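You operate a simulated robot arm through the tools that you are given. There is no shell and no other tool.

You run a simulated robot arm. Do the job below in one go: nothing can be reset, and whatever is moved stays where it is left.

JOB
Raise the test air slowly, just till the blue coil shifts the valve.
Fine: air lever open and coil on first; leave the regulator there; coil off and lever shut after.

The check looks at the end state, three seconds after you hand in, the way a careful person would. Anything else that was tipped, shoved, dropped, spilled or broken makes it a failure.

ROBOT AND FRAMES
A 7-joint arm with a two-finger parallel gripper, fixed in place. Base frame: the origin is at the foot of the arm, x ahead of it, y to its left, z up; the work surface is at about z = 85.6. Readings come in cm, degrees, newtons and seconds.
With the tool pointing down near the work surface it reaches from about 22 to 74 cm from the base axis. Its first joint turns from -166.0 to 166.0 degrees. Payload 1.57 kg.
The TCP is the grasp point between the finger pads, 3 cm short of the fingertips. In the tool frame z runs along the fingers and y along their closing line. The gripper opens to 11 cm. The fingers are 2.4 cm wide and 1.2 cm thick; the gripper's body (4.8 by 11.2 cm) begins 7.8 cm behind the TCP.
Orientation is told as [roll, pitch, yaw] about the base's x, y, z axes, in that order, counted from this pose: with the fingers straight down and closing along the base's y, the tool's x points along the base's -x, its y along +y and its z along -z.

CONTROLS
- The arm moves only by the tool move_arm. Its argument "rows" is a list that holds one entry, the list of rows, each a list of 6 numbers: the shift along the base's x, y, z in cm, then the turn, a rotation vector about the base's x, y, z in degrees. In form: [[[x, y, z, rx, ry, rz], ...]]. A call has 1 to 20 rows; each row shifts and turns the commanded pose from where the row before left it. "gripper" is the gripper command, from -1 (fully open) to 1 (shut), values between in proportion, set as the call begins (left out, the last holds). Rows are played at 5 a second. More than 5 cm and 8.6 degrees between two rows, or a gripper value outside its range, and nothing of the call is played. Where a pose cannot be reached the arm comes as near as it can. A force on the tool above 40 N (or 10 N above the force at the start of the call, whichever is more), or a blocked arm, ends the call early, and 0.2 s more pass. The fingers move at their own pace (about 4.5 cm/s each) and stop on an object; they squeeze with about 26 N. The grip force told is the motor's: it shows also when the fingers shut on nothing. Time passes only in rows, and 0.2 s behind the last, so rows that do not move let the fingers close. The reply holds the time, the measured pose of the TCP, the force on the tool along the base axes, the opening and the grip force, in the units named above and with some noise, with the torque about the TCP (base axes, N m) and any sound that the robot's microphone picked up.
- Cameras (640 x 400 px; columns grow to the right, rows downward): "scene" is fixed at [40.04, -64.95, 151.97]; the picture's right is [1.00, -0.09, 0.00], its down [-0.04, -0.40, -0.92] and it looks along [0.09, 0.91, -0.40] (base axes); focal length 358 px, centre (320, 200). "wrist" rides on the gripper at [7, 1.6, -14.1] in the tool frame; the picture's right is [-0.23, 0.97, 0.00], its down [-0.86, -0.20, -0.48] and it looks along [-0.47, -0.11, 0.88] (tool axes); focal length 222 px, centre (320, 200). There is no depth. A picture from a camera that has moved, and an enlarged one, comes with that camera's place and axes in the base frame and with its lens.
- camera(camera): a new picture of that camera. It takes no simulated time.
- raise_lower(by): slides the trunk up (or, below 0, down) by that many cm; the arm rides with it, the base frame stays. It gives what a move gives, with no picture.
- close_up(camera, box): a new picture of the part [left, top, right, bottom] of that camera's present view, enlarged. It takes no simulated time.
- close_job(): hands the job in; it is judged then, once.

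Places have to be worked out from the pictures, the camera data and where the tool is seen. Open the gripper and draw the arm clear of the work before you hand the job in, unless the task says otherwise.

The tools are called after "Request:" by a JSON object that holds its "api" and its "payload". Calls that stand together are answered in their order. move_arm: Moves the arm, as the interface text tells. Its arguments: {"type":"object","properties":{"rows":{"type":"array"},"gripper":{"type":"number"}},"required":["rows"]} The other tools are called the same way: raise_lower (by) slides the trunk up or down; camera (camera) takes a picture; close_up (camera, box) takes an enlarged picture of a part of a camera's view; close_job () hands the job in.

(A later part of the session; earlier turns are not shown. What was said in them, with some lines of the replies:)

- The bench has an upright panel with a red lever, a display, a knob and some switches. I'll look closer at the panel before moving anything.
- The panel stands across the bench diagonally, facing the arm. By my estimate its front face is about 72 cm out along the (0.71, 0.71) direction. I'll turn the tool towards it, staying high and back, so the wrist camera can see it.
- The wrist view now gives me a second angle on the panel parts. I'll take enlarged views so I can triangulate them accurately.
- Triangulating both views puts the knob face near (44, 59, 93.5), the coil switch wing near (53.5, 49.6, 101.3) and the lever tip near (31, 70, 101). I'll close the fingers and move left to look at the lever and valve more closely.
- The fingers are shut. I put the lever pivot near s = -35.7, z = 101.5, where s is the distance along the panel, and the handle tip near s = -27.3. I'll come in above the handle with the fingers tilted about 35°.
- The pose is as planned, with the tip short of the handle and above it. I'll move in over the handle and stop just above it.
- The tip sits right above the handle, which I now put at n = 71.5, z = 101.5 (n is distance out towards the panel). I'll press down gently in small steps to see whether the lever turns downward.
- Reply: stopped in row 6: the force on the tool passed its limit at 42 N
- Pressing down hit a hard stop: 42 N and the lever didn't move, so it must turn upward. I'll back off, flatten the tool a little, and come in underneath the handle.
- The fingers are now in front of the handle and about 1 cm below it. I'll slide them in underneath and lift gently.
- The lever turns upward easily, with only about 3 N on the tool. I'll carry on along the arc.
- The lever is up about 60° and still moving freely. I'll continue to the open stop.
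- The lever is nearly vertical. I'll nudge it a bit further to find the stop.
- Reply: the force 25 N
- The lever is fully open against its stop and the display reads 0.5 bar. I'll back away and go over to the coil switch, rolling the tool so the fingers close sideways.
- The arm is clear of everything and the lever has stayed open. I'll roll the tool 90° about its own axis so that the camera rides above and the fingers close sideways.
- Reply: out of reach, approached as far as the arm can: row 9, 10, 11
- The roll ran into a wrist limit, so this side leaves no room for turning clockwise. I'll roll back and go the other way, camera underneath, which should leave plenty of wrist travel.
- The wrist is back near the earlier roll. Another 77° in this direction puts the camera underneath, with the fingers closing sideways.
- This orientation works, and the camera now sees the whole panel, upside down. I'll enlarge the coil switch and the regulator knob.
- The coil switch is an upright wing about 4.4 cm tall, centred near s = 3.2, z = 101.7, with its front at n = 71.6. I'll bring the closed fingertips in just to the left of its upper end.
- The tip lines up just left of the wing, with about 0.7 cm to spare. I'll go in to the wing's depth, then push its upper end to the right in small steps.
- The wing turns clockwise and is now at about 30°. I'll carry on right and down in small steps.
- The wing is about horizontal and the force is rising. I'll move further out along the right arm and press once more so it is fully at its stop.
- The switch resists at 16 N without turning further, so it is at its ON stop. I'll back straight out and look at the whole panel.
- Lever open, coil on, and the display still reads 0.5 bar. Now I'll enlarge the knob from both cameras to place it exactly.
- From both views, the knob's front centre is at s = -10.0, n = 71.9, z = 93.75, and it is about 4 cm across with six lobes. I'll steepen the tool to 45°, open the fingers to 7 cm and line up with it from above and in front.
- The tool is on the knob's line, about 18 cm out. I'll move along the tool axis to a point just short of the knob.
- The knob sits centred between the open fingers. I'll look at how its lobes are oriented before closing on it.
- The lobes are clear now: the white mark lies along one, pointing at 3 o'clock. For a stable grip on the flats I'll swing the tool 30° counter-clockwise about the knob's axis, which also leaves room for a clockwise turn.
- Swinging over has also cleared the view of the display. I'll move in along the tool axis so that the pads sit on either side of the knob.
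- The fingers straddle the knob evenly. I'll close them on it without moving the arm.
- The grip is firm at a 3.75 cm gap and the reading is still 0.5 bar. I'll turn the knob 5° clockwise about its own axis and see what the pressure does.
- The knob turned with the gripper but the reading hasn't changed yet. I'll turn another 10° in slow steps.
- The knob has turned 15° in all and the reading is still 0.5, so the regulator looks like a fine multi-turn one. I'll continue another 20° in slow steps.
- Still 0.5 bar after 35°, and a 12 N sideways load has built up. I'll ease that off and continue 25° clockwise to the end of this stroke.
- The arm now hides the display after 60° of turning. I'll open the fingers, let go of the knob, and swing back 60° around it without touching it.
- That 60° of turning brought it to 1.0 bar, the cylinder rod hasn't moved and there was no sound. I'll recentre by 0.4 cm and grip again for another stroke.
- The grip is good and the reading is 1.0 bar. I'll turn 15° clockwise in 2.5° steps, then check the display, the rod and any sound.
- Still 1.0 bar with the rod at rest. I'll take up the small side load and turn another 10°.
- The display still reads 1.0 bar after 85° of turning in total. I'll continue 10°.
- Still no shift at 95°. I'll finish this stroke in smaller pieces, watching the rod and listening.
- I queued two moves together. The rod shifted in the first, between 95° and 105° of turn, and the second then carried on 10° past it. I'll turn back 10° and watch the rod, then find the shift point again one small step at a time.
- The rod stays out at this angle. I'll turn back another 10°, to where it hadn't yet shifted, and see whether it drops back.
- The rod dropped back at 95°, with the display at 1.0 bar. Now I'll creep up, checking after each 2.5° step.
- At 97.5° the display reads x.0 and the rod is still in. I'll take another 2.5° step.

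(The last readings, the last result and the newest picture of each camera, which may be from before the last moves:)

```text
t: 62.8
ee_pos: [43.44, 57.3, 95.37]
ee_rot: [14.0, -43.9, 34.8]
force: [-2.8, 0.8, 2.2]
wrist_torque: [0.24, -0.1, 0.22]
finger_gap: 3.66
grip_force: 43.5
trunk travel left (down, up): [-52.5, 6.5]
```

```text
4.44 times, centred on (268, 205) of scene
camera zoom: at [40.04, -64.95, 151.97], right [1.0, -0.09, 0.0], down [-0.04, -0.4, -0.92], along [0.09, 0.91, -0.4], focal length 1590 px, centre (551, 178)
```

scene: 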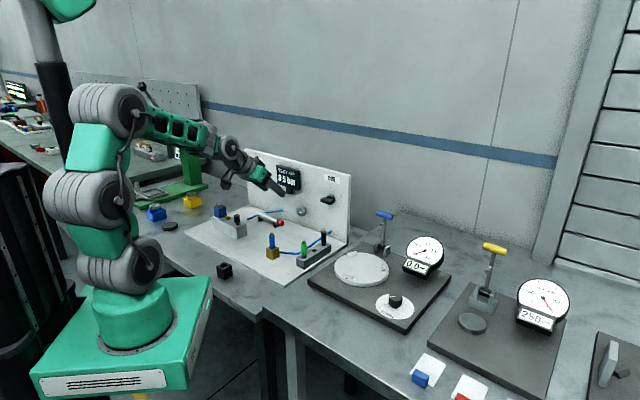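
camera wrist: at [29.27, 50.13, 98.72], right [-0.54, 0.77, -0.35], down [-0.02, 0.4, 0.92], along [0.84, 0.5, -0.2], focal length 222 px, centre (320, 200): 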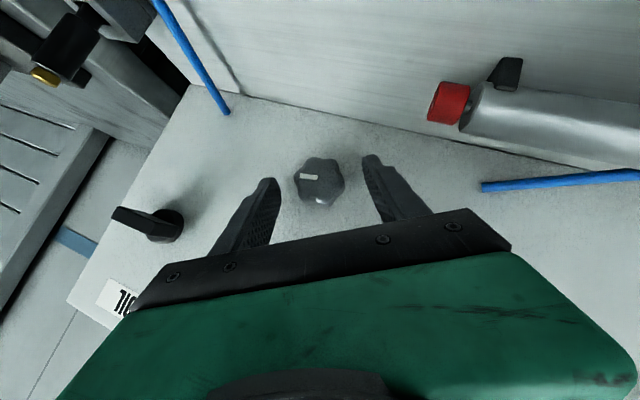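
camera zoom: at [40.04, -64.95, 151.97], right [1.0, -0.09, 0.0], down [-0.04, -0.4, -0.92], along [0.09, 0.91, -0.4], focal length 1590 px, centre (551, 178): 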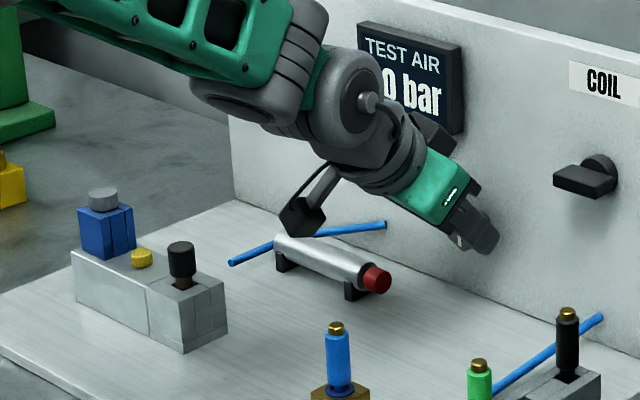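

At 100° it hasn't shifted and the display still ends in .0. I'll take another 2.5° step.

Request:
{"api": "move_arm", "payload": {"rows": [[[0.047, -0.047, -0.018, 1.77, 1.77, 0], [0, 0, 0, 0, 0, 0], [0, 0, 0, 0, 0, 0], [0, 0, 0, 0, 0, 0], [0, 0, 0, 0, 0, 0]]]}}

Request:
{"api": "close_up", "payload": {"camera": "scene", "box": [200, 160, 336, 250]}}

```text
t: 64.0
ee_pos: [43.57, 57.16, 95.36]
ee_rot: [17.5, -43.5, 32.6]
force: [-4.0, 2.2, 3.1]
wrist_torque: [-0.32, 0.45, 0.35]
finger_gap: 3.66
grip_force: 43.1
trunk travel left (down, up): [-52.5, 6.5]
```

```text
4.44 times, centred on (268, 205) of scene
camera zoom: at [40.04, -64.95, 151.97], right [1.0, -0.09, 0.0], down [-0.04, -0.4, -0.92], along [0.09, 0.91, -0.4], focal length 1590 px, centre (551, 178)
```

zoom: 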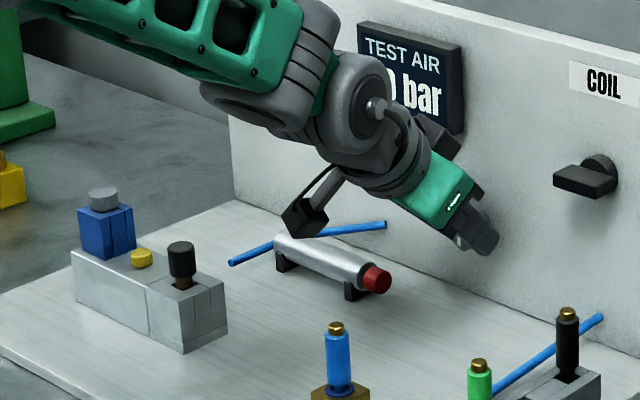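

Still not shifted at 102.5°. I'll go another 2.5°, which should be right at the point.

Request:
{"api": "move_arm", "payload": {"rows": [[[0.047, -0.047, -0.02, 1.77, 1.77, 0], [0, 0, 0, 0, 0, 0], [0, 0, 0, 0, 0, 0], [0, 0, 0, 0, 0, 0], [0, 0, 0, 0, 0, 0]]]}}

Request:
{"api": "close_up", "payload": {"camera": "scene", "box": [200, 160, 336, 250]}}

```text
t: 65.2
ee_pos: [43.53, 57.24, 95.33]
ee_rot: [21.0, -42.9, 30.3]
force: [-9.1, 1.6, 3.3]
wrist_torque: [0.12, 0.06, 0.25]
finger_gap: 3.67
grip_force: 42.9
trunk travel left (down, up): [-52.5, 6.5]
```

```text
4.44 times, centred on (268, 205) of scene
camera zoom: at [40.04, -64.95, 151.97], right [1.0, -0.09, 0.0], down [-0.04, -0.4, -0.92], along [0.09, 0.91, -0.4], focal length 1590 px, centre (551, 178)
```

zoom: 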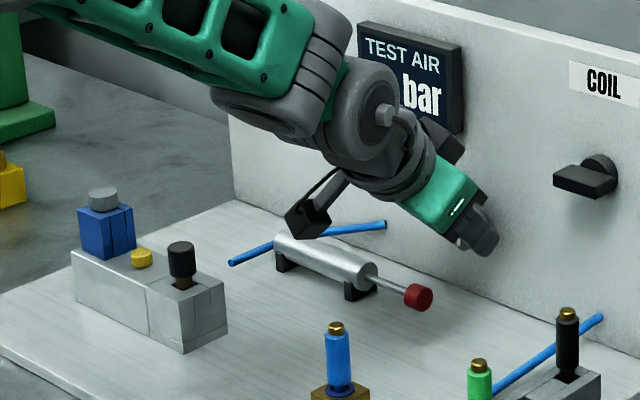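

The rod is out at 105°: the valve shifts between 102.5° and 105°. That's the point, so I'll open the fingers without moving the arm, to leave the knob exactly there.

Request:
{"api": "move_arm", "payload": {"rows": [[[0, 0, 0, 0, 0, 0], [0, 0, 0, 0, 0, 0], [0, 0, 0, 0, 0, 0], [0, 0, 0, 0, 0, 0]]], "gripper": -0.2}}

Request:
{"api": "close_up", "payload": {"camera": "scene", "box": [200, 160, 336, 250]}}

Request:
{"api": "close_up", "payload": {"camera": "wrist", "box": [240, 110, 400, 230]}}

```text
t: 66.2
ee_pos: [43.72, 57.26, 95.24]
ee_rot: [20.8, -43.0, 30.1]
force: [0.1, 0.5, -0.5]
wrist_torque: [0.0, 0.03, 0.03]
finger_gap: 6.62
grip_force: 0.0
trunk travel left (down, up): [-52.5, 6.5]
```

```text
4.44 times, centred on (268, 205) of scene
camera zoom: at [40.04, -64.95, 151.97], right [1.0, -0.09, 0.0], down [-0.04, -0.4, -0.92], along [0.09, 0.91, -0.4], focal length 1590 px, centre (551, 178)
```

zoom: 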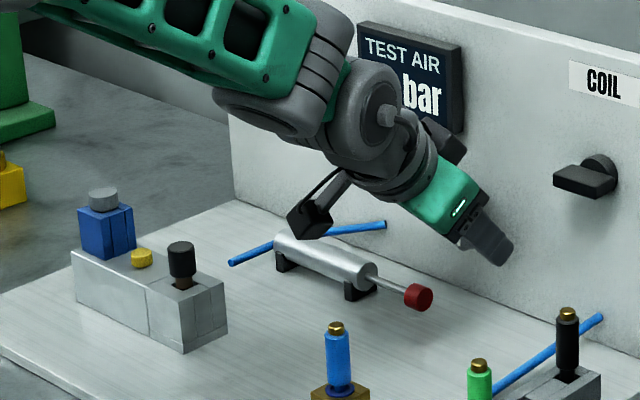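

```text
3.33 times, centred on (320, 170) of wrist
camera zoom: at [32.83, 46.68, 100.6], right [-0.52, 0.75, 0.41], down [0.5, -0.12, 0.86], along [0.69, 0.65, -0.31], focal length 740 px, centre (320, 300)
```

zoom: 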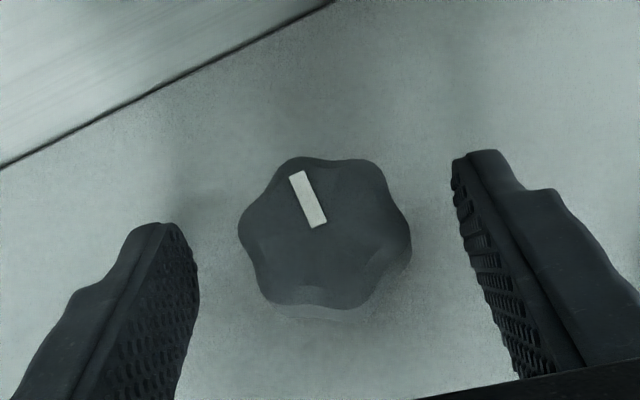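

The rod stays out after letting go and the knob's mark hasn't moved. I'll retract along the tool axis and read the display.

Request:
{"api": "move_arm", "payload": {"rows": [[[-0.65, -1.1, 1.2, 0, 0, 0], [-0.65, -1.1, 1.2, 0, 0, 0], [-0.65, -1.1, 1.2, 0, 0, 0], [-0.65, -1.1, 1.2, 0, 0, 0], [-2, -2, 1, -3.7, -3.7, 0], [-2, -2, 1, -3.7, -3.7, 0], [-2, -2, 1, -3.7, -3.7, 0], [0, 0, 0, 0, 0, 0]]]}}

Request:
{"api": "camera", "payload": {"camera": "wrist"}}

Request:
{"api": "close_up", "payload": {"camera": "scene", "box": [200, 140, 360, 260]}}

```text
t: 68.0
ee_pos: [35.13, 46.64, 103.14]
ee_rot: [-0.7, -44.9, 45.4]
force: [-1.0, 0.7, -0.3]
wrist_torque: [0.06, 0.0, -0.01]
finger_gap: 6.6
grip_force: 0.0
trunk travel left (down, up): [-52.5, 6.5]
```

```text
taken
camera wrist: at [23.2, 37.26, 108.13], right [-0.57, 0.81, 0.15], down [0.32, 0.05, 0.94], along [0.75, 0.59, -0.29], focal length 222 px, centre (320, 200)
```

wrist: 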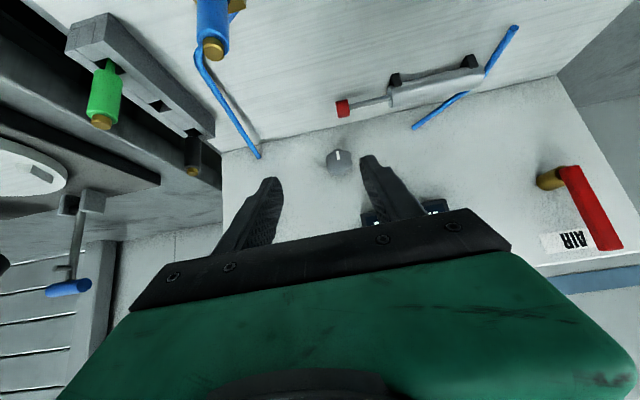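

```text
3.33 times, centred on (280, 200) of scene
camera zoom: at [40.04, -64.95, 151.97], right [1.0, -0.09, 0.0], down [-0.04, -0.4, -0.92], along [0.09, 0.91, -0.4], focal length 1192 px, centre (453, 200)
```

zoom: 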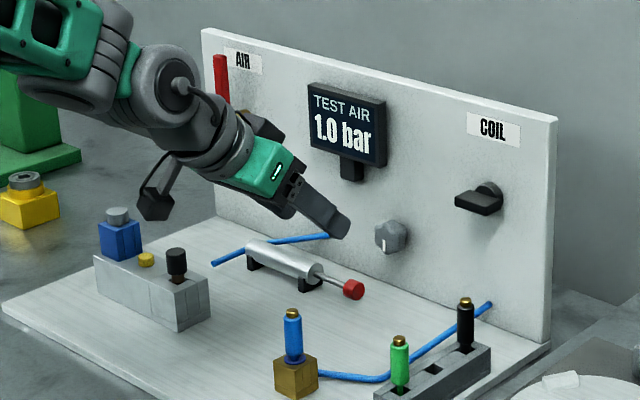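

The display still shows 1.0 bar, as it only moves in half-bar steps, and the rod is out. Next, coil off: I'll close the fingers, level the tool back to about 26° and move above the left end of the switch wing.

Request:
{"api": "move_arm", "payload": {"rows": [[[0, 0, 1, 0, 0, 0], [2.23, -0.82, 0.7, 3.41, -3.41, 0], [2.23, -0.82, 0.7, 3.41, -3.41, 0], [2.23, -0.82, 0.7, 3.41, -3.41, 0], [2.23, -0.82, 0.5, 3.41, -3.41, 0], [0, 0, 0, 0, 0, 0]]], "gripper": 1}}

Request:
{"api": "camera", "payload": {"camera": "wrist"}}

Request:
{"api": "close_up", "payload": {"camera": "scene", "box": [200, 140, 360, 260]}}

```text
t: 69.4
ee_pos: [44.11, 43.37, 106.82]
ee_rot: [-1.0, -64.1, 45.6]
force: [0.1, -0.4, -0.4]
wrist_torque: [-0.01, 0.0, -0.01]
finger_gap: 0.0
grip_force: 20.5
trunk travel left (down, up): [-52.5, 6.5]
```

```text
taken
camera wrist: at [31.55, 33.34, 106.6], right [-0.62, 0.76, 0.2], down [0.09, -0.18, 0.98], along [0.78, 0.62, 0.04], focal length 222 px, centre (320, 200)
```

wrist: 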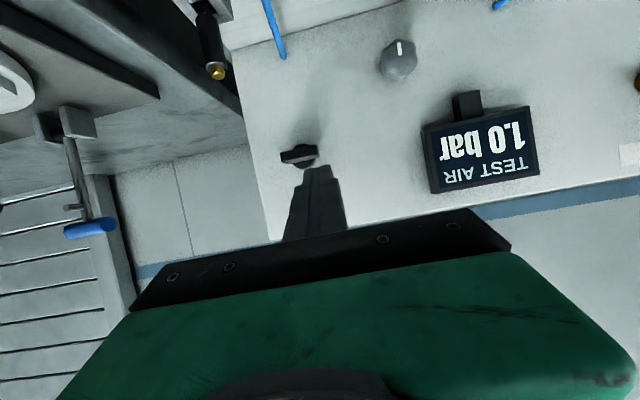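

```text
3.33 times, centred on (280, 200) of scene
camera zoom: at [40.04, -64.95, 151.97], right [1.0, -0.09, 0.0], down [-0.04, -0.4, -0.92], along [0.09, 0.91, -0.4], focal length 1192 px, centre (453, 200)
```

zoom: 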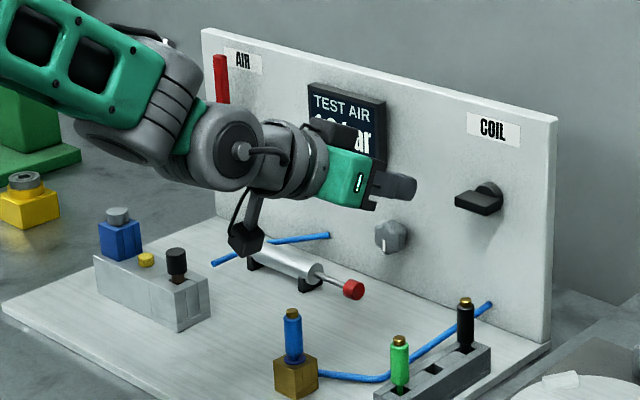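

The tip is in front of and above the left end of the wing, with no force. I'll go in to the wing's depth and press its left end down in small steps, which turns it back counter-clockwise.

Request:
{"api": "move_arm", "payload": {"rows": [[[2.08, 2.08, -0.2, 0, 0, 0], [2.08, 2.08, -0.2, 0, 0, 0], [2.08, 2.08, -0.2, 0, 0, 0], [0, 0, -0.8, 0, 0, 0], [0, 0, -0.6, 0, 0, 0], [0, 0, -0.4, 0, 0, 0], [0, 0, -0.3, 0, 0, 0]]]}}

Request:
{"api": "camera", "payload": {"camera": "wrist"}}

Request:
{"api": "close_up", "payload": {"camera": "scene", "box": [200, 140, 360, 260]}}

```text
t: 71.0
ee_pos: [50.17, 49.86, 104.01]
ee_rot: [-0.9, -64.0, 45.6]
force: [0.6, 2.4, 1.9]
wrist_torque: [0.09, -0.08, 0.07]
finger_gap: 0.01
grip_force: 21.4
trunk travel left (down, up): [-52.5, 6.5]
```

```text
taken
camera wrist: at [37.62, 39.7, 103.9], right [-0.62, 0.76, 0.2], down [0.09, -0.18, 0.98], along [0.78, 0.62, 0.04], focal length 222 px, centre (320, 200)
```

wrist: 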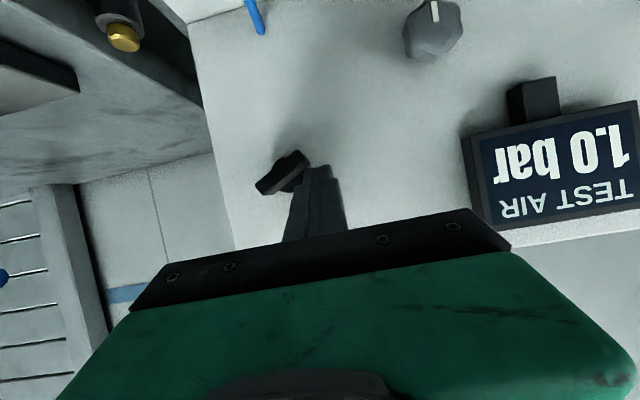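

```text
3.33 times, centred on (280, 200) of scene
camera zoom: at [40.04, -64.95, 151.97], right [1.0, -0.09, 0.0], down [-0.04, -0.4, -0.92], along [0.09, 0.91, -0.4], focal length 1192 px, centre (453, 200)
```

zoom: 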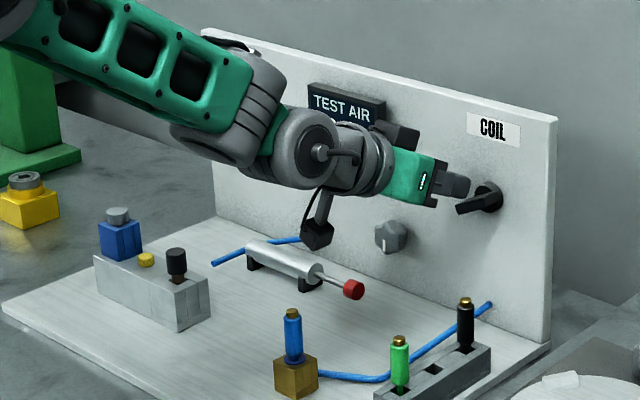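

The wing is turning back and is at about 20°. I'll continue down and then to the right, following it round.

Request:
{"api": "move_arm", "payload": {"rows": [[[0.09, -0.09, -0.5, 0, 0, 0], [0.14, -0.14, -0.4, 0, 0, 0], [0.21, -0.21, -0.25, 0, 0, 0], [0.25, -0.25, -0.2, 0, 0, 0], [0.21, -0.21, -0.15, 0, 0, 0]]]}}

Request:
{"api": "camera", "payload": {"camera": "wrist"}}

Request:
{"api": "close_up", "payload": {"camera": "scene", "box": [200, 140, 360, 260]}}

```text
t: 72.2
ee_pos: [50.75, 49.06, 102.71]
ee_rot: [-1.1, -64.3, 45.9]
force: [-11.3, 8.5, 6.5]
wrist_torque: [0.11, -0.09, 0.48]
finger_gap: 0.02
grip_force: 21.0
trunk travel left (down, up): [-52.5, 6.5]
```

```text
taken
camera wrist: at [38.32, 38.92, 102.43], right [-0.62, 0.76, 0.2], down [0.09, -0.18, 0.98], along [0.78, 0.62, 0.04], focal length 222 px, centre (320, 200)
```

wrist: 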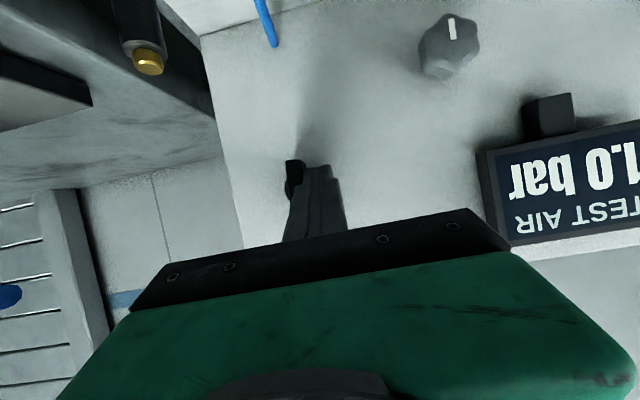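

```text
3.33 times, centred on (280, 200) of scene
camera zoom: at [40.04, -64.95, 151.97], right [1.0, -0.09, 0.0], down [-0.04, -0.4, -0.92], along [0.09, 0.91, -0.4], focal length 1192 px, centre (453, 200)
```

zoom: 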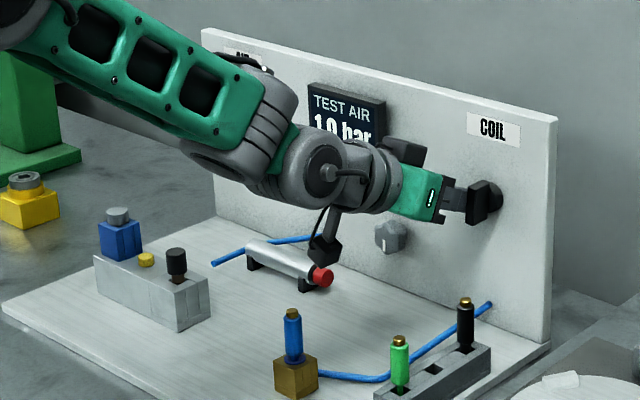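

The wing is upright again and the rod has gone back in. I'll give the lower end one light press so the switch is fully at its OFF stop.

Request:
{"api": "move_arm", "payload": {"rows": [[[-0.4, 0.4, 0, 0, 0, 0], [0, 0, -0.9, 0, 0, 0], [0.2, -0.2, 0, 0, 0, 0], [0.2, -0.2, 0, 0, 0, 0], [0.1, -0.1, 0, 0, 0, 0]]]}}

Request:
{"api": "close_up", "payload": {"camera": "wrist", "box": [240, 110, 400, 230]}}

```text
t: 73.4
ee_pos: [50.9, 48.88, 101.52]
ee_rot: [-1.0, -63.9, 45.8]
force: [-15.6, 6.1, -4.0]
wrist_torque: [0.08, 0.29, 0.38]
finger_gap: 0.02
grip_force: 21.1
trunk travel left (down, up): [-52.5, 6.5]
```

```text
3.33 times, centred on (320, 170) of wrist
camera zoom: at [38.41, 38.81, 101.33], right [-0.62, 0.76, 0.2], down [0.1, -0.17, 0.98], along [0.78, 0.62, 0.03], focal length 740 px, centre (320, 300)
```

zoom: 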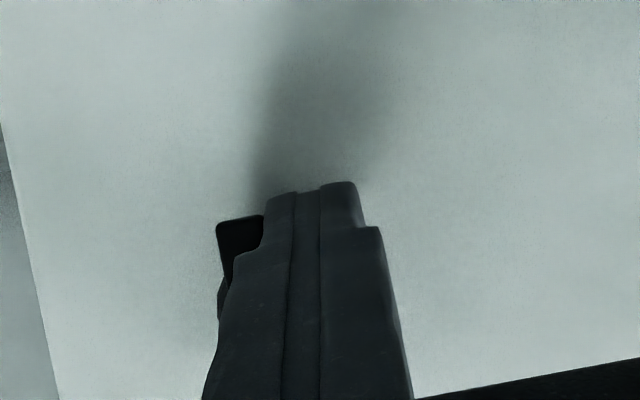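

The switch is firmly at its off stop, with about 16 N on the tool and no movement. I'll back out and travel high across to the left side of the air lever.

Request:
{"api": "move_arm", "payload": {"rows": [[[-0.5, 0.5, 0, 0, 0, 0], [-1.8, -1.2, 0.3, 0, 0, 0], [-2.2, -2.2, 1, 0, 0, 0], [-2.2, -2.2, 1.5, 0, 0, 0], [-2.2, -2.2, 1.5, 0, 0, 0], [-2.4, 1, 1.5, 0, 0, 0], [-2.8, 2.8, 1.5, 0, 0, 0], [-2.8, 2.8, 1, 0, 0, 0], [-2.8, 2.8, 0.5, 0, 0, 0], [-2.8, 2.8, 0, 0, 0, 0], [-2.8, 2.8, 0, 0, 0, 0], [-2.8, 2.8, 0, 0, 0, 0], [-2.8, 2.8, 0, 0, 0, 0], [0, 0, 0, 0, 0, 0]]]}}

Request:
{"api": "camera", "payload": {"camera": "wrist"}}

Request:
{"api": "camera", "payload": {"camera": "scene"}}

```text
t: 76.4
ee_pos: [20.17, 61.99, 110.27]
ee_rot: [-1.2, -64.2, 45.7]
force: [-0.4, -0.6, 0.6]
wrist_torque: [0.01, -0.01, 0.0]
finger_gap: 0.0
grip_force: 21.4
trunk travel left (down, up): [-52.5, 6.5]
```

```text
taken
camera wrist: at [7.71, 51.99, 110.08], right [-0.61, 0.76, 0.2], down [0.09, -0.18, 0.98], along [0.78, 0.62, 0.04], focal length 222 px, centre (320, 200)
```

wrist: 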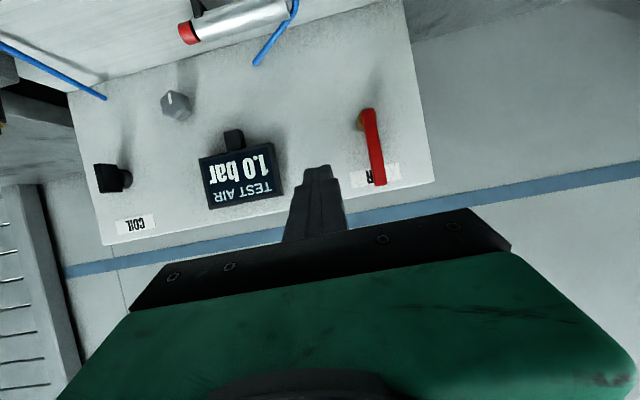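

```text
taken
```

scene: 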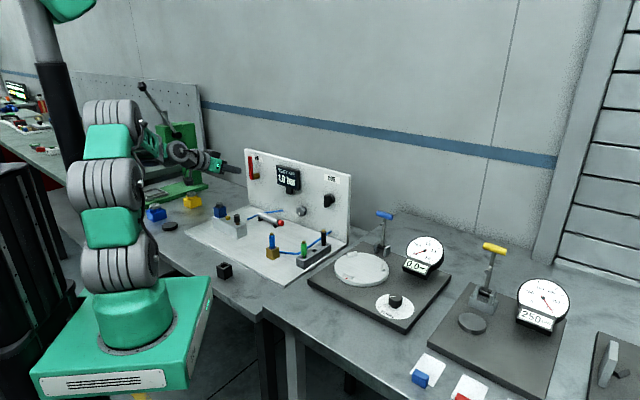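

The coil switch is upright, the rod is in, and the lever still stands up at about s = -36. I'll move to its left side and come in beside it.

Request:
{"api": "move_arm", "payload": {"rows": [[[-2.1, 2.1, 0, 0, 0, 0], [-2.1, 2.1, 0, 0, 0, 0], [-2.2, 2.2, 0, 0, 0, 0], [1.7, 1.7, -0.1, 0, 0, 0], [1.7, 1.7, -0.1, 0, 0, 0], [1.7, 1.7, -0.1, 0, 0, 0], [1.7, 1.7, -0.1, 0, 0, 0], [0, 0, 0, 0, 0, 0]]]}}

Request:
{"api": "camera", "payload": {"camera": "wrist"}}

Request:
{"api": "close_up", "payload": {"camera": "scene", "box": [190, 120, 320, 220]}}

```text
t: 78.2
ee_pos: [20.79, 75.29, 110.08]
ee_rot: [-1.1, -64.3, 45.6]
force: [-0.7, 0.5, -0.3]
wrist_torque: [0.01, 0.03, 0.01]
finger_gap: 0.0
grip_force: 21.6
trunk travel left (down, up): [-52.5, 6.5]
```

```text
taken
camera wrist: at [8.29, 65.17, 109.82], right [-0.62, 0.76, 0.2], down [0.09, -0.18, 0.98], along [0.78, 0.62, 0.04], focal length 222 px, centre (320, 200)
```

wrist: 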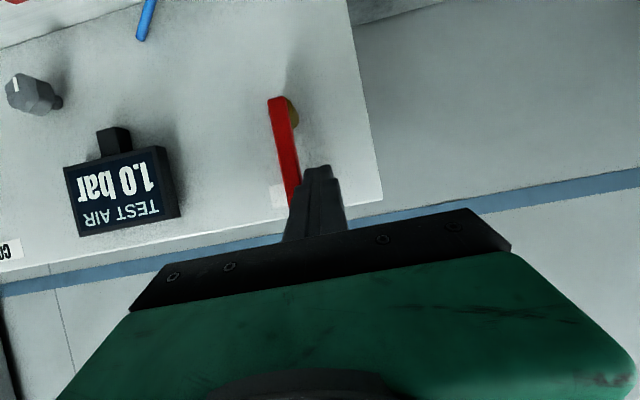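

```text
4.00 times, centred on (255, 170) of scene
camera zoom: at [40.04, -64.95, 151.97], right [1.0, -0.09, 0.0], down [-0.04, -0.4, -0.92], along [0.09, 0.91, -0.4], focal length 1431 px, centre (580, 320)
```

zoom: 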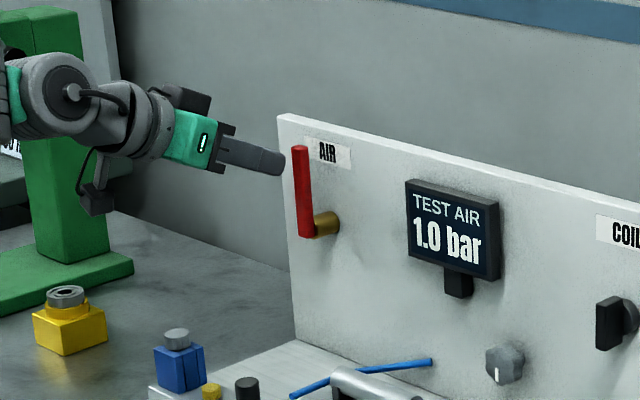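

The tip is left of the lever with no contact. I'll go in 2.5 cm to the handle's depth, then push it to the right gently.

Request:
{"api": "move_arm", "payload": {"rows": [[[0.85, 0.85, 0, 0, 0, 0], [0.9, 0.9, 0, 0, 0, 0], [0, 0, 0, 0, 0, 0], [0.4, -0.4, 0, 0, 0, 0], [0.4, -0.4, 0, 0, 0, 0], [0.4, -0.4, 0, 0, 0, 0], [0.4, -0.4, 0, 0, 0, 0]]]}}

Request:
{"api": "camera", "payload": {"camera": "wrist"}}

Request:
{"api": "close_up", "payload": {"camera": "scene", "box": [190, 120, 320, 220]}}

```text
t: 79.8
ee_pos: [24.05, 75.31, 110.02]
ee_rot: [-1.1, -64.2, 45.6]
force: [-2.4, 2.0, 2.3]
wrist_torque: [0.04, -0.01, 0.02]
finger_gap: 0.0
grip_force: 21.4
trunk travel left (down, up): [-52.5, 6.5]
```

```text
taken
camera wrist: at [11.55, 65.31, 109.82], right [-0.62, 0.76, 0.2], down [0.09, -0.18, 0.98], along [0.78, 0.62, 0.04], focal length 222 px, centre (320, 200)
```

wrist: 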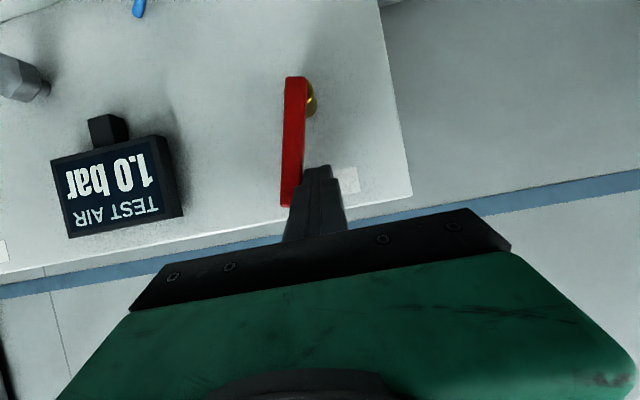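

```text
4.00 times, centred on (255, 170) of scene
camera zoom: at [40.04, -64.95, 151.97], right [1.0, -0.09, 0.0], down [-0.04, -0.4, -0.92], along [0.09, 0.91, -0.4], focal length 1431 px, centre (580, 320)
```

zoom: 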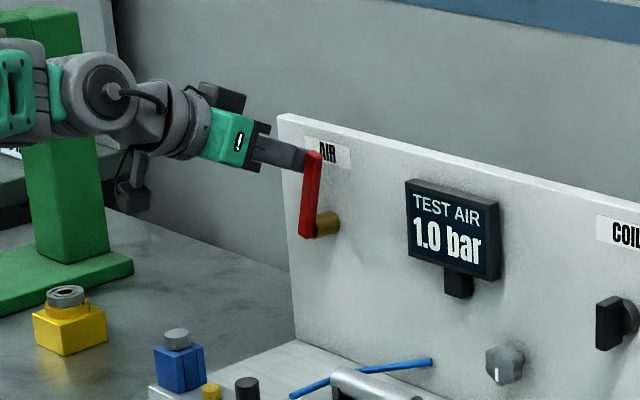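

The lever is moving clockwise, at about 10°. I'll follow it round and down.

Request:
{"api": "move_arm", "payload": {"rows": [[[0.6, -0.6, -0.4, 0, 0, 0], [0.66, -0.66, -0.48, 0, 0, 0], [0.5, -0.5, -0.37, 0, 0, 0], [0.45, -0.45, -0.45, 0, 0, 0], [0.44, -0.44, -0.6, 0, 0, 0], [0.33, -0.33, -0.54, 0, 0, 0]]]}}

Request:
{"api": "close_up", "payload": {"camera": "scene", "box": [190, 120, 320, 220]}}

Request:
{"api": "camera", "payload": {"camera": "wrist"}}

```text
t: 81.2
ee_pos: [27.07, 72.39, 107.18]
ee_rot: [-1.1, -64.1, 45.7]
force: [0.7, 2.5, 0.5]
wrist_torque: [0.04, -0.02, 0.09]
finger_gap: 0.0
grip_force: 20.9
trunk travel left (down, up): [-52.5, 6.5]
```

```text
4.00 times, centred on (255, 170) of scene
camera zoom: at [40.04, -64.95, 151.97], right [1.0, -0.09, 0.0], down [-0.04, -0.4, -0.92], along [0.09, 0.91, -0.4], focal length 1431 px, centre (580, 320)
```

zoom: 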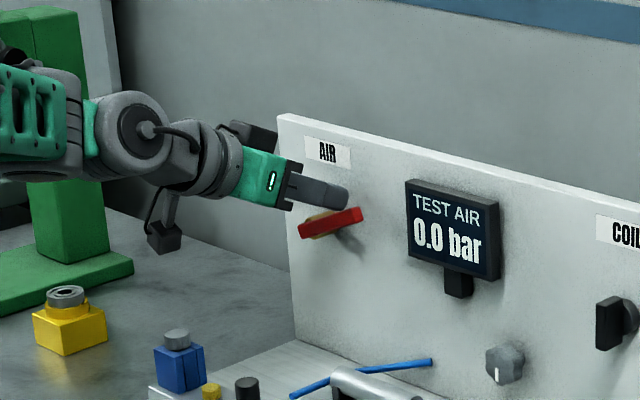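

```text
taken
camera wrist: at [14.56, 62.28, 106.92], right [-0.61, 0.76, 0.2], down [0.09, -0.18, 0.98], along [0.78, 0.62, 0.04], focal length 222 px, centre (320, 200)
```

wrist: 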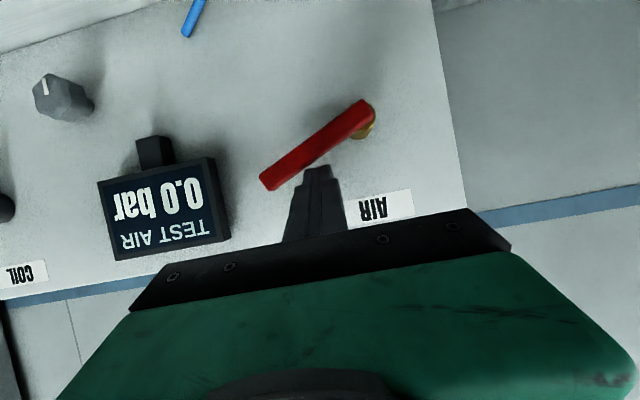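

Air is off at 0.0 bar, with the lever still about 30° above its shut position. I'll push it the rest of the way down.

Request:
{"api": "move_arm", "payload": {"rows": [[[0.3, -0.3, -0.6, 0, 0, 0], [0.3, -0.3, -0.7, 0, 0, 0], [0.3, -0.3, -0.7, 0, 0, 0], [0.2, -0.2, -0.6, 0, 0, 0], [0, 0, -0.3, 0, 0, 0]]]}}

Request:
{"api": "close_up", "payload": {"camera": "scene", "box": [190, 120, 320, 220]}}

Request:
{"api": "camera", "payload": {"camera": "wrist"}}

```text
t: 82.4
ee_pos: [28.11, 71.27, 104.92]
ee_rot: [-0.3, -64.8, 44.9]
force: [1.5, 4.2, 19.3]
wrist_torque: [0.3, -0.26, -0.09]
finger_gap: 0.0
grip_force: 20.5
trunk travel left (down, up): [-52.5, 6.5]
```

```text
4.00 times, centred on (255, 170) of scene
camera zoom: at [40.04, -64.95, 151.97], right [1.0, -0.09, 0.0], down [-0.04, -0.4, -0.92], along [0.09, 0.91, -0.4], focal length 1431 px, centre (580, 320)
```

zoom: 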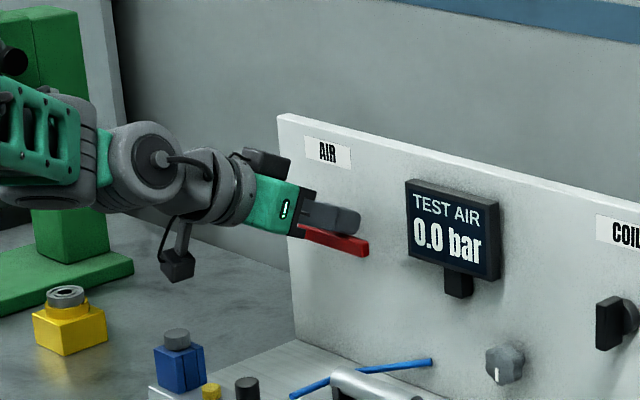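

```text
taken
camera wrist: at [15.66, 61.26, 104.55], right [-0.61, 0.76, 0.2], down [0.09, -0.19, 0.98], along [0.78, 0.62, 0.05], focal length 222 px, centre (320, 200)
```

wrist: 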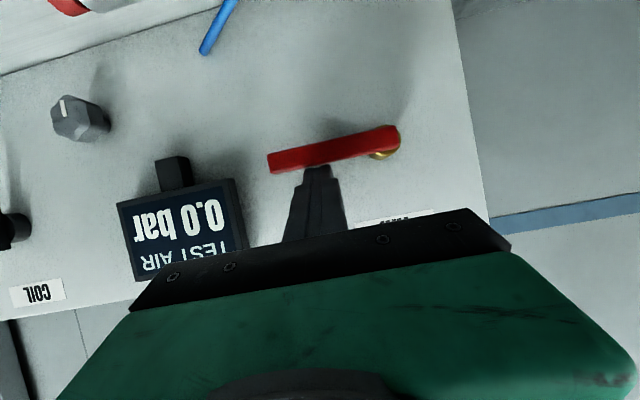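

The lever is back at its shut stop, with 19 N on it and no further travel, and the display reads 0.0. I'll lift off, back straight out and open the gripper well clear.

Request:
{"api": "move_arm", "payload": {"rows": [[[0, 0, 0.6, 0, 0, 0], [-0.6, -0.6, 0.5, 0, 0, 0], [-1.8, -1.8, 0.5, 0, 0, 0], [-2.2, -2.2, 1, 0, 0, 0], [-2.2, -2.2, 1, 0, 0, 0], [-2.2, -2.2, 1.5, 0, 0, 0], [-2.2, -2.2, 1.5, 0, 0, 0], [-2, -2, 1.5, 0, 0, 0], [-1, -2, 1.5, 0, 0, 0], [0, -3, 1.5, 0, 0, 0], [0, 0, 0, 0, 0, 0]]]}}

Request:
{"api": "move_arm", "payload": {"rows": [[[0, 0, 0, 0, 0, 0], [0, 0, 0, 0, 0, 0], [0, 0, 0, 0, 0, 0], [0, 0, 0, 0, 0, 0], [0, 0, 0, 0, 0, 0], [0, 0, 0, 0, 0, 0], [0, 0, 0, 0, 0, 0], [0, 0, 0, 0, 0, 0]]], "gripper": -1}}

Request:
{"api": "camera", "payload": {"camera": "scene"}}

Request:
{"api": "close_up", "payload": {"camera": "scene", "box": [180, 140, 360, 290]}}

Request:
{"api": "camera", "payload": {"camera": "wrist"}}

```text
t: 85.0
ee_pos: [16.44, 52.29, 113.9]
ee_rot: [-4.8, -63.2, 46.1]
force: [0.5, 0.5, 0.5]
wrist_torque: [0.01, 0.0, -0.03]
finger_gap: 0.02
grip_force: 21.3
trunk travel left (down, up): [-52.5, 6.5]
stopped in row 11: the arm was blocked; the commanded pose is now the measured one
```

```text
t: 86.8
ee_pos: [16.45, 52.42, 113.95]
ee_rot: [-4.8, -63.4, 46.2]
force: [-0.3, 0.0, -0.8]
wrist_torque: [-0.01, -0.01, 0.0]
finger_gap: 11.0
grip_force: 0.0
trunk travel left (down, up): [-52.5, 6.5]
```

```text
taken
```

scene: 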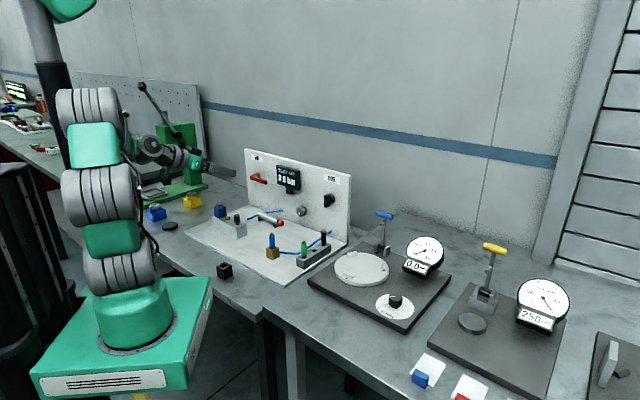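

```text
2.67 times, centred on (270, 215) of scene
camera zoom: at [40.04, -64.95, 151.97], right [1.0, -0.09, 0.0], down [-0.04, -0.4, -0.92], along [0.09, 0.91, -0.4], focal length 954 px, centre (453, 160)
```

zoom: 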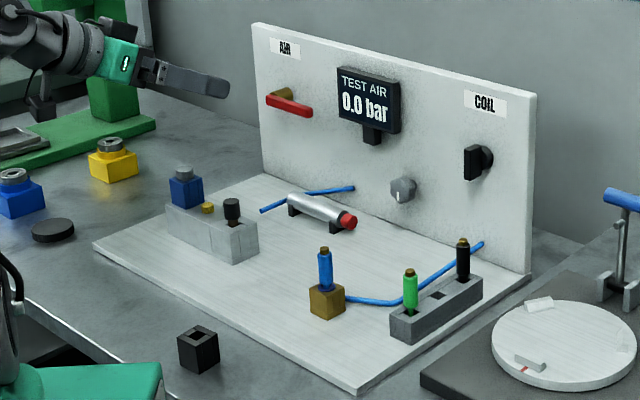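

```text
taken
camera wrist: at [3.56, 42.91, 113.86], right [-0.58, 0.8, 0.17], down [0.07, -0.15, 0.99], along [0.81, 0.58, 0.03], focal length 222 px, centre (320, 200)
```

wrist: 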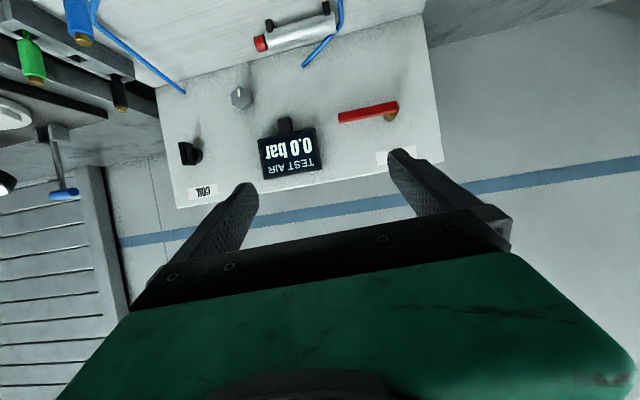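

Everything looks right: lever across, coil switch upright, rod in, 0.0 bar, knob mark where I left it, and nothing else moved. The retreat folded the arm up to a limit, so I'll tip the tool down to relax it and draw it further back.

Request:
{"api": "move_arm", "payload": {"rows": [[[0, 0, 0.5, -4.5, 4.5, 0], [0, 0, 0.5, -4.5, 4.5, 0], [0, 0, 0.5, -4.5, 4.5, 0], [0, 0, 0.5, -4.5, 4.5, 0], [0, -0.5, 0.5, -4.5, 4.5, 0], [0, -1, 0.5, -4.5, 4.5, 0], [0, -2, 0.5, -4.5, 4.5, 0], [0, -2, 0.5, -3, 3, 0], [0, -2, 0.3, 0, 0, 0], [0, -2, 0, 0, 0, 0], [0, 0, 0, 0, 0, 0]]]}}

Request:
{"api": "camera", "payload": {"camera": "scene"}}

Request:
{"api": "close_up", "payload": {"camera": "scene", "box": [230, 140, 350, 240]}}

```text
t: 89.2
ee_pos: [16.34, 42.84, 118.18]
ee_rot: [-3.7, -14.5, 45.6]
force: [-0.6, -0.2, 0.9]
wrist_torque: [0.02, 0.02, -0.01]
finger_gap: 10.99
grip_force: 0.1
trunk travel left (down, up): [-52.5, 6.5]
```

```text
taken
```

scene: 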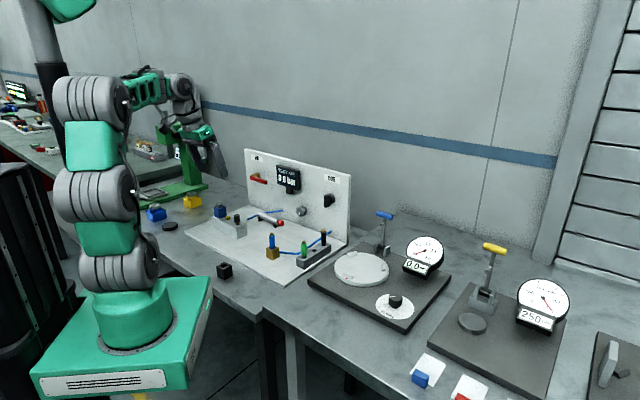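

```text
4.00 times, centred on (290, 190) of scene
camera zoom: at [40.04, -64.95, 151.97], right [1.0, -0.09, 0.0], down [-0.04, -0.4, -0.92], along [0.09, 0.91, -0.4], focal length 1431 px, centre (440, 240)
```

zoom: 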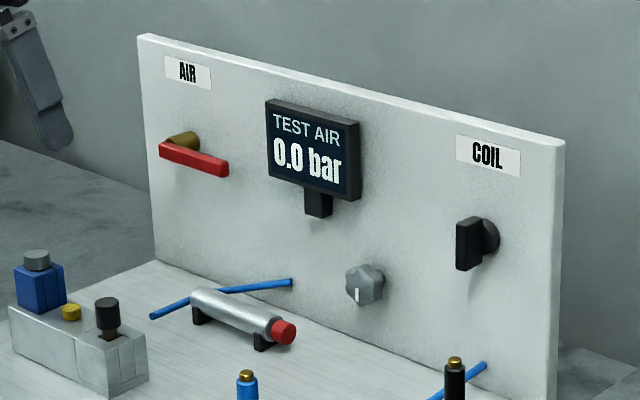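

The arm is clear with the gripper open. The lever is shut, the coil is off, the display reads 0.0 bar, and the knob is still where the valve just shifted. Nothing else has moved, so I'm handing the job in.

Request:
{"api": "close_job", "payload": {}}

```text
The job is handed in.
```

The regulator is set where the blue coil just shifts the valve, with the coil now off and the air lever shut. I've handed the job in and have no result back yet.

- **Set-up:** I opened the air lever, which showed 0.5 bar, and turned the coil switch on before touching the regulator.
- **Finding the point:** I turned the regulator knob up in small steps. On the first pass I queued two moves together and went about 10° past the shift. I turned back until the rod dropped in, then came up again 2.5° at a time.
- **Where it was left:** the valve shifts between 102.5° and 105° of clockwise turn from where the knob started. I left it at 105°, and the rod stayed out when I let go of the knob.
- **Pressure reading:** the display showed 1.0 bar at that point. I only saw it change in half-bar steps, so the exact shift pressure isn't known.
- **Afterwards:** I turned the coil off and the rod went back in. I then shut the lever and the display dropped to 0.0 bar.

While trying the lever at the start, I pressed it the wrong way against its stop with about 42 N. It didn't move, and it worked normally afterwards. In the last pictures the arm is clear with the gripper open, and nothing else looks disturbed.
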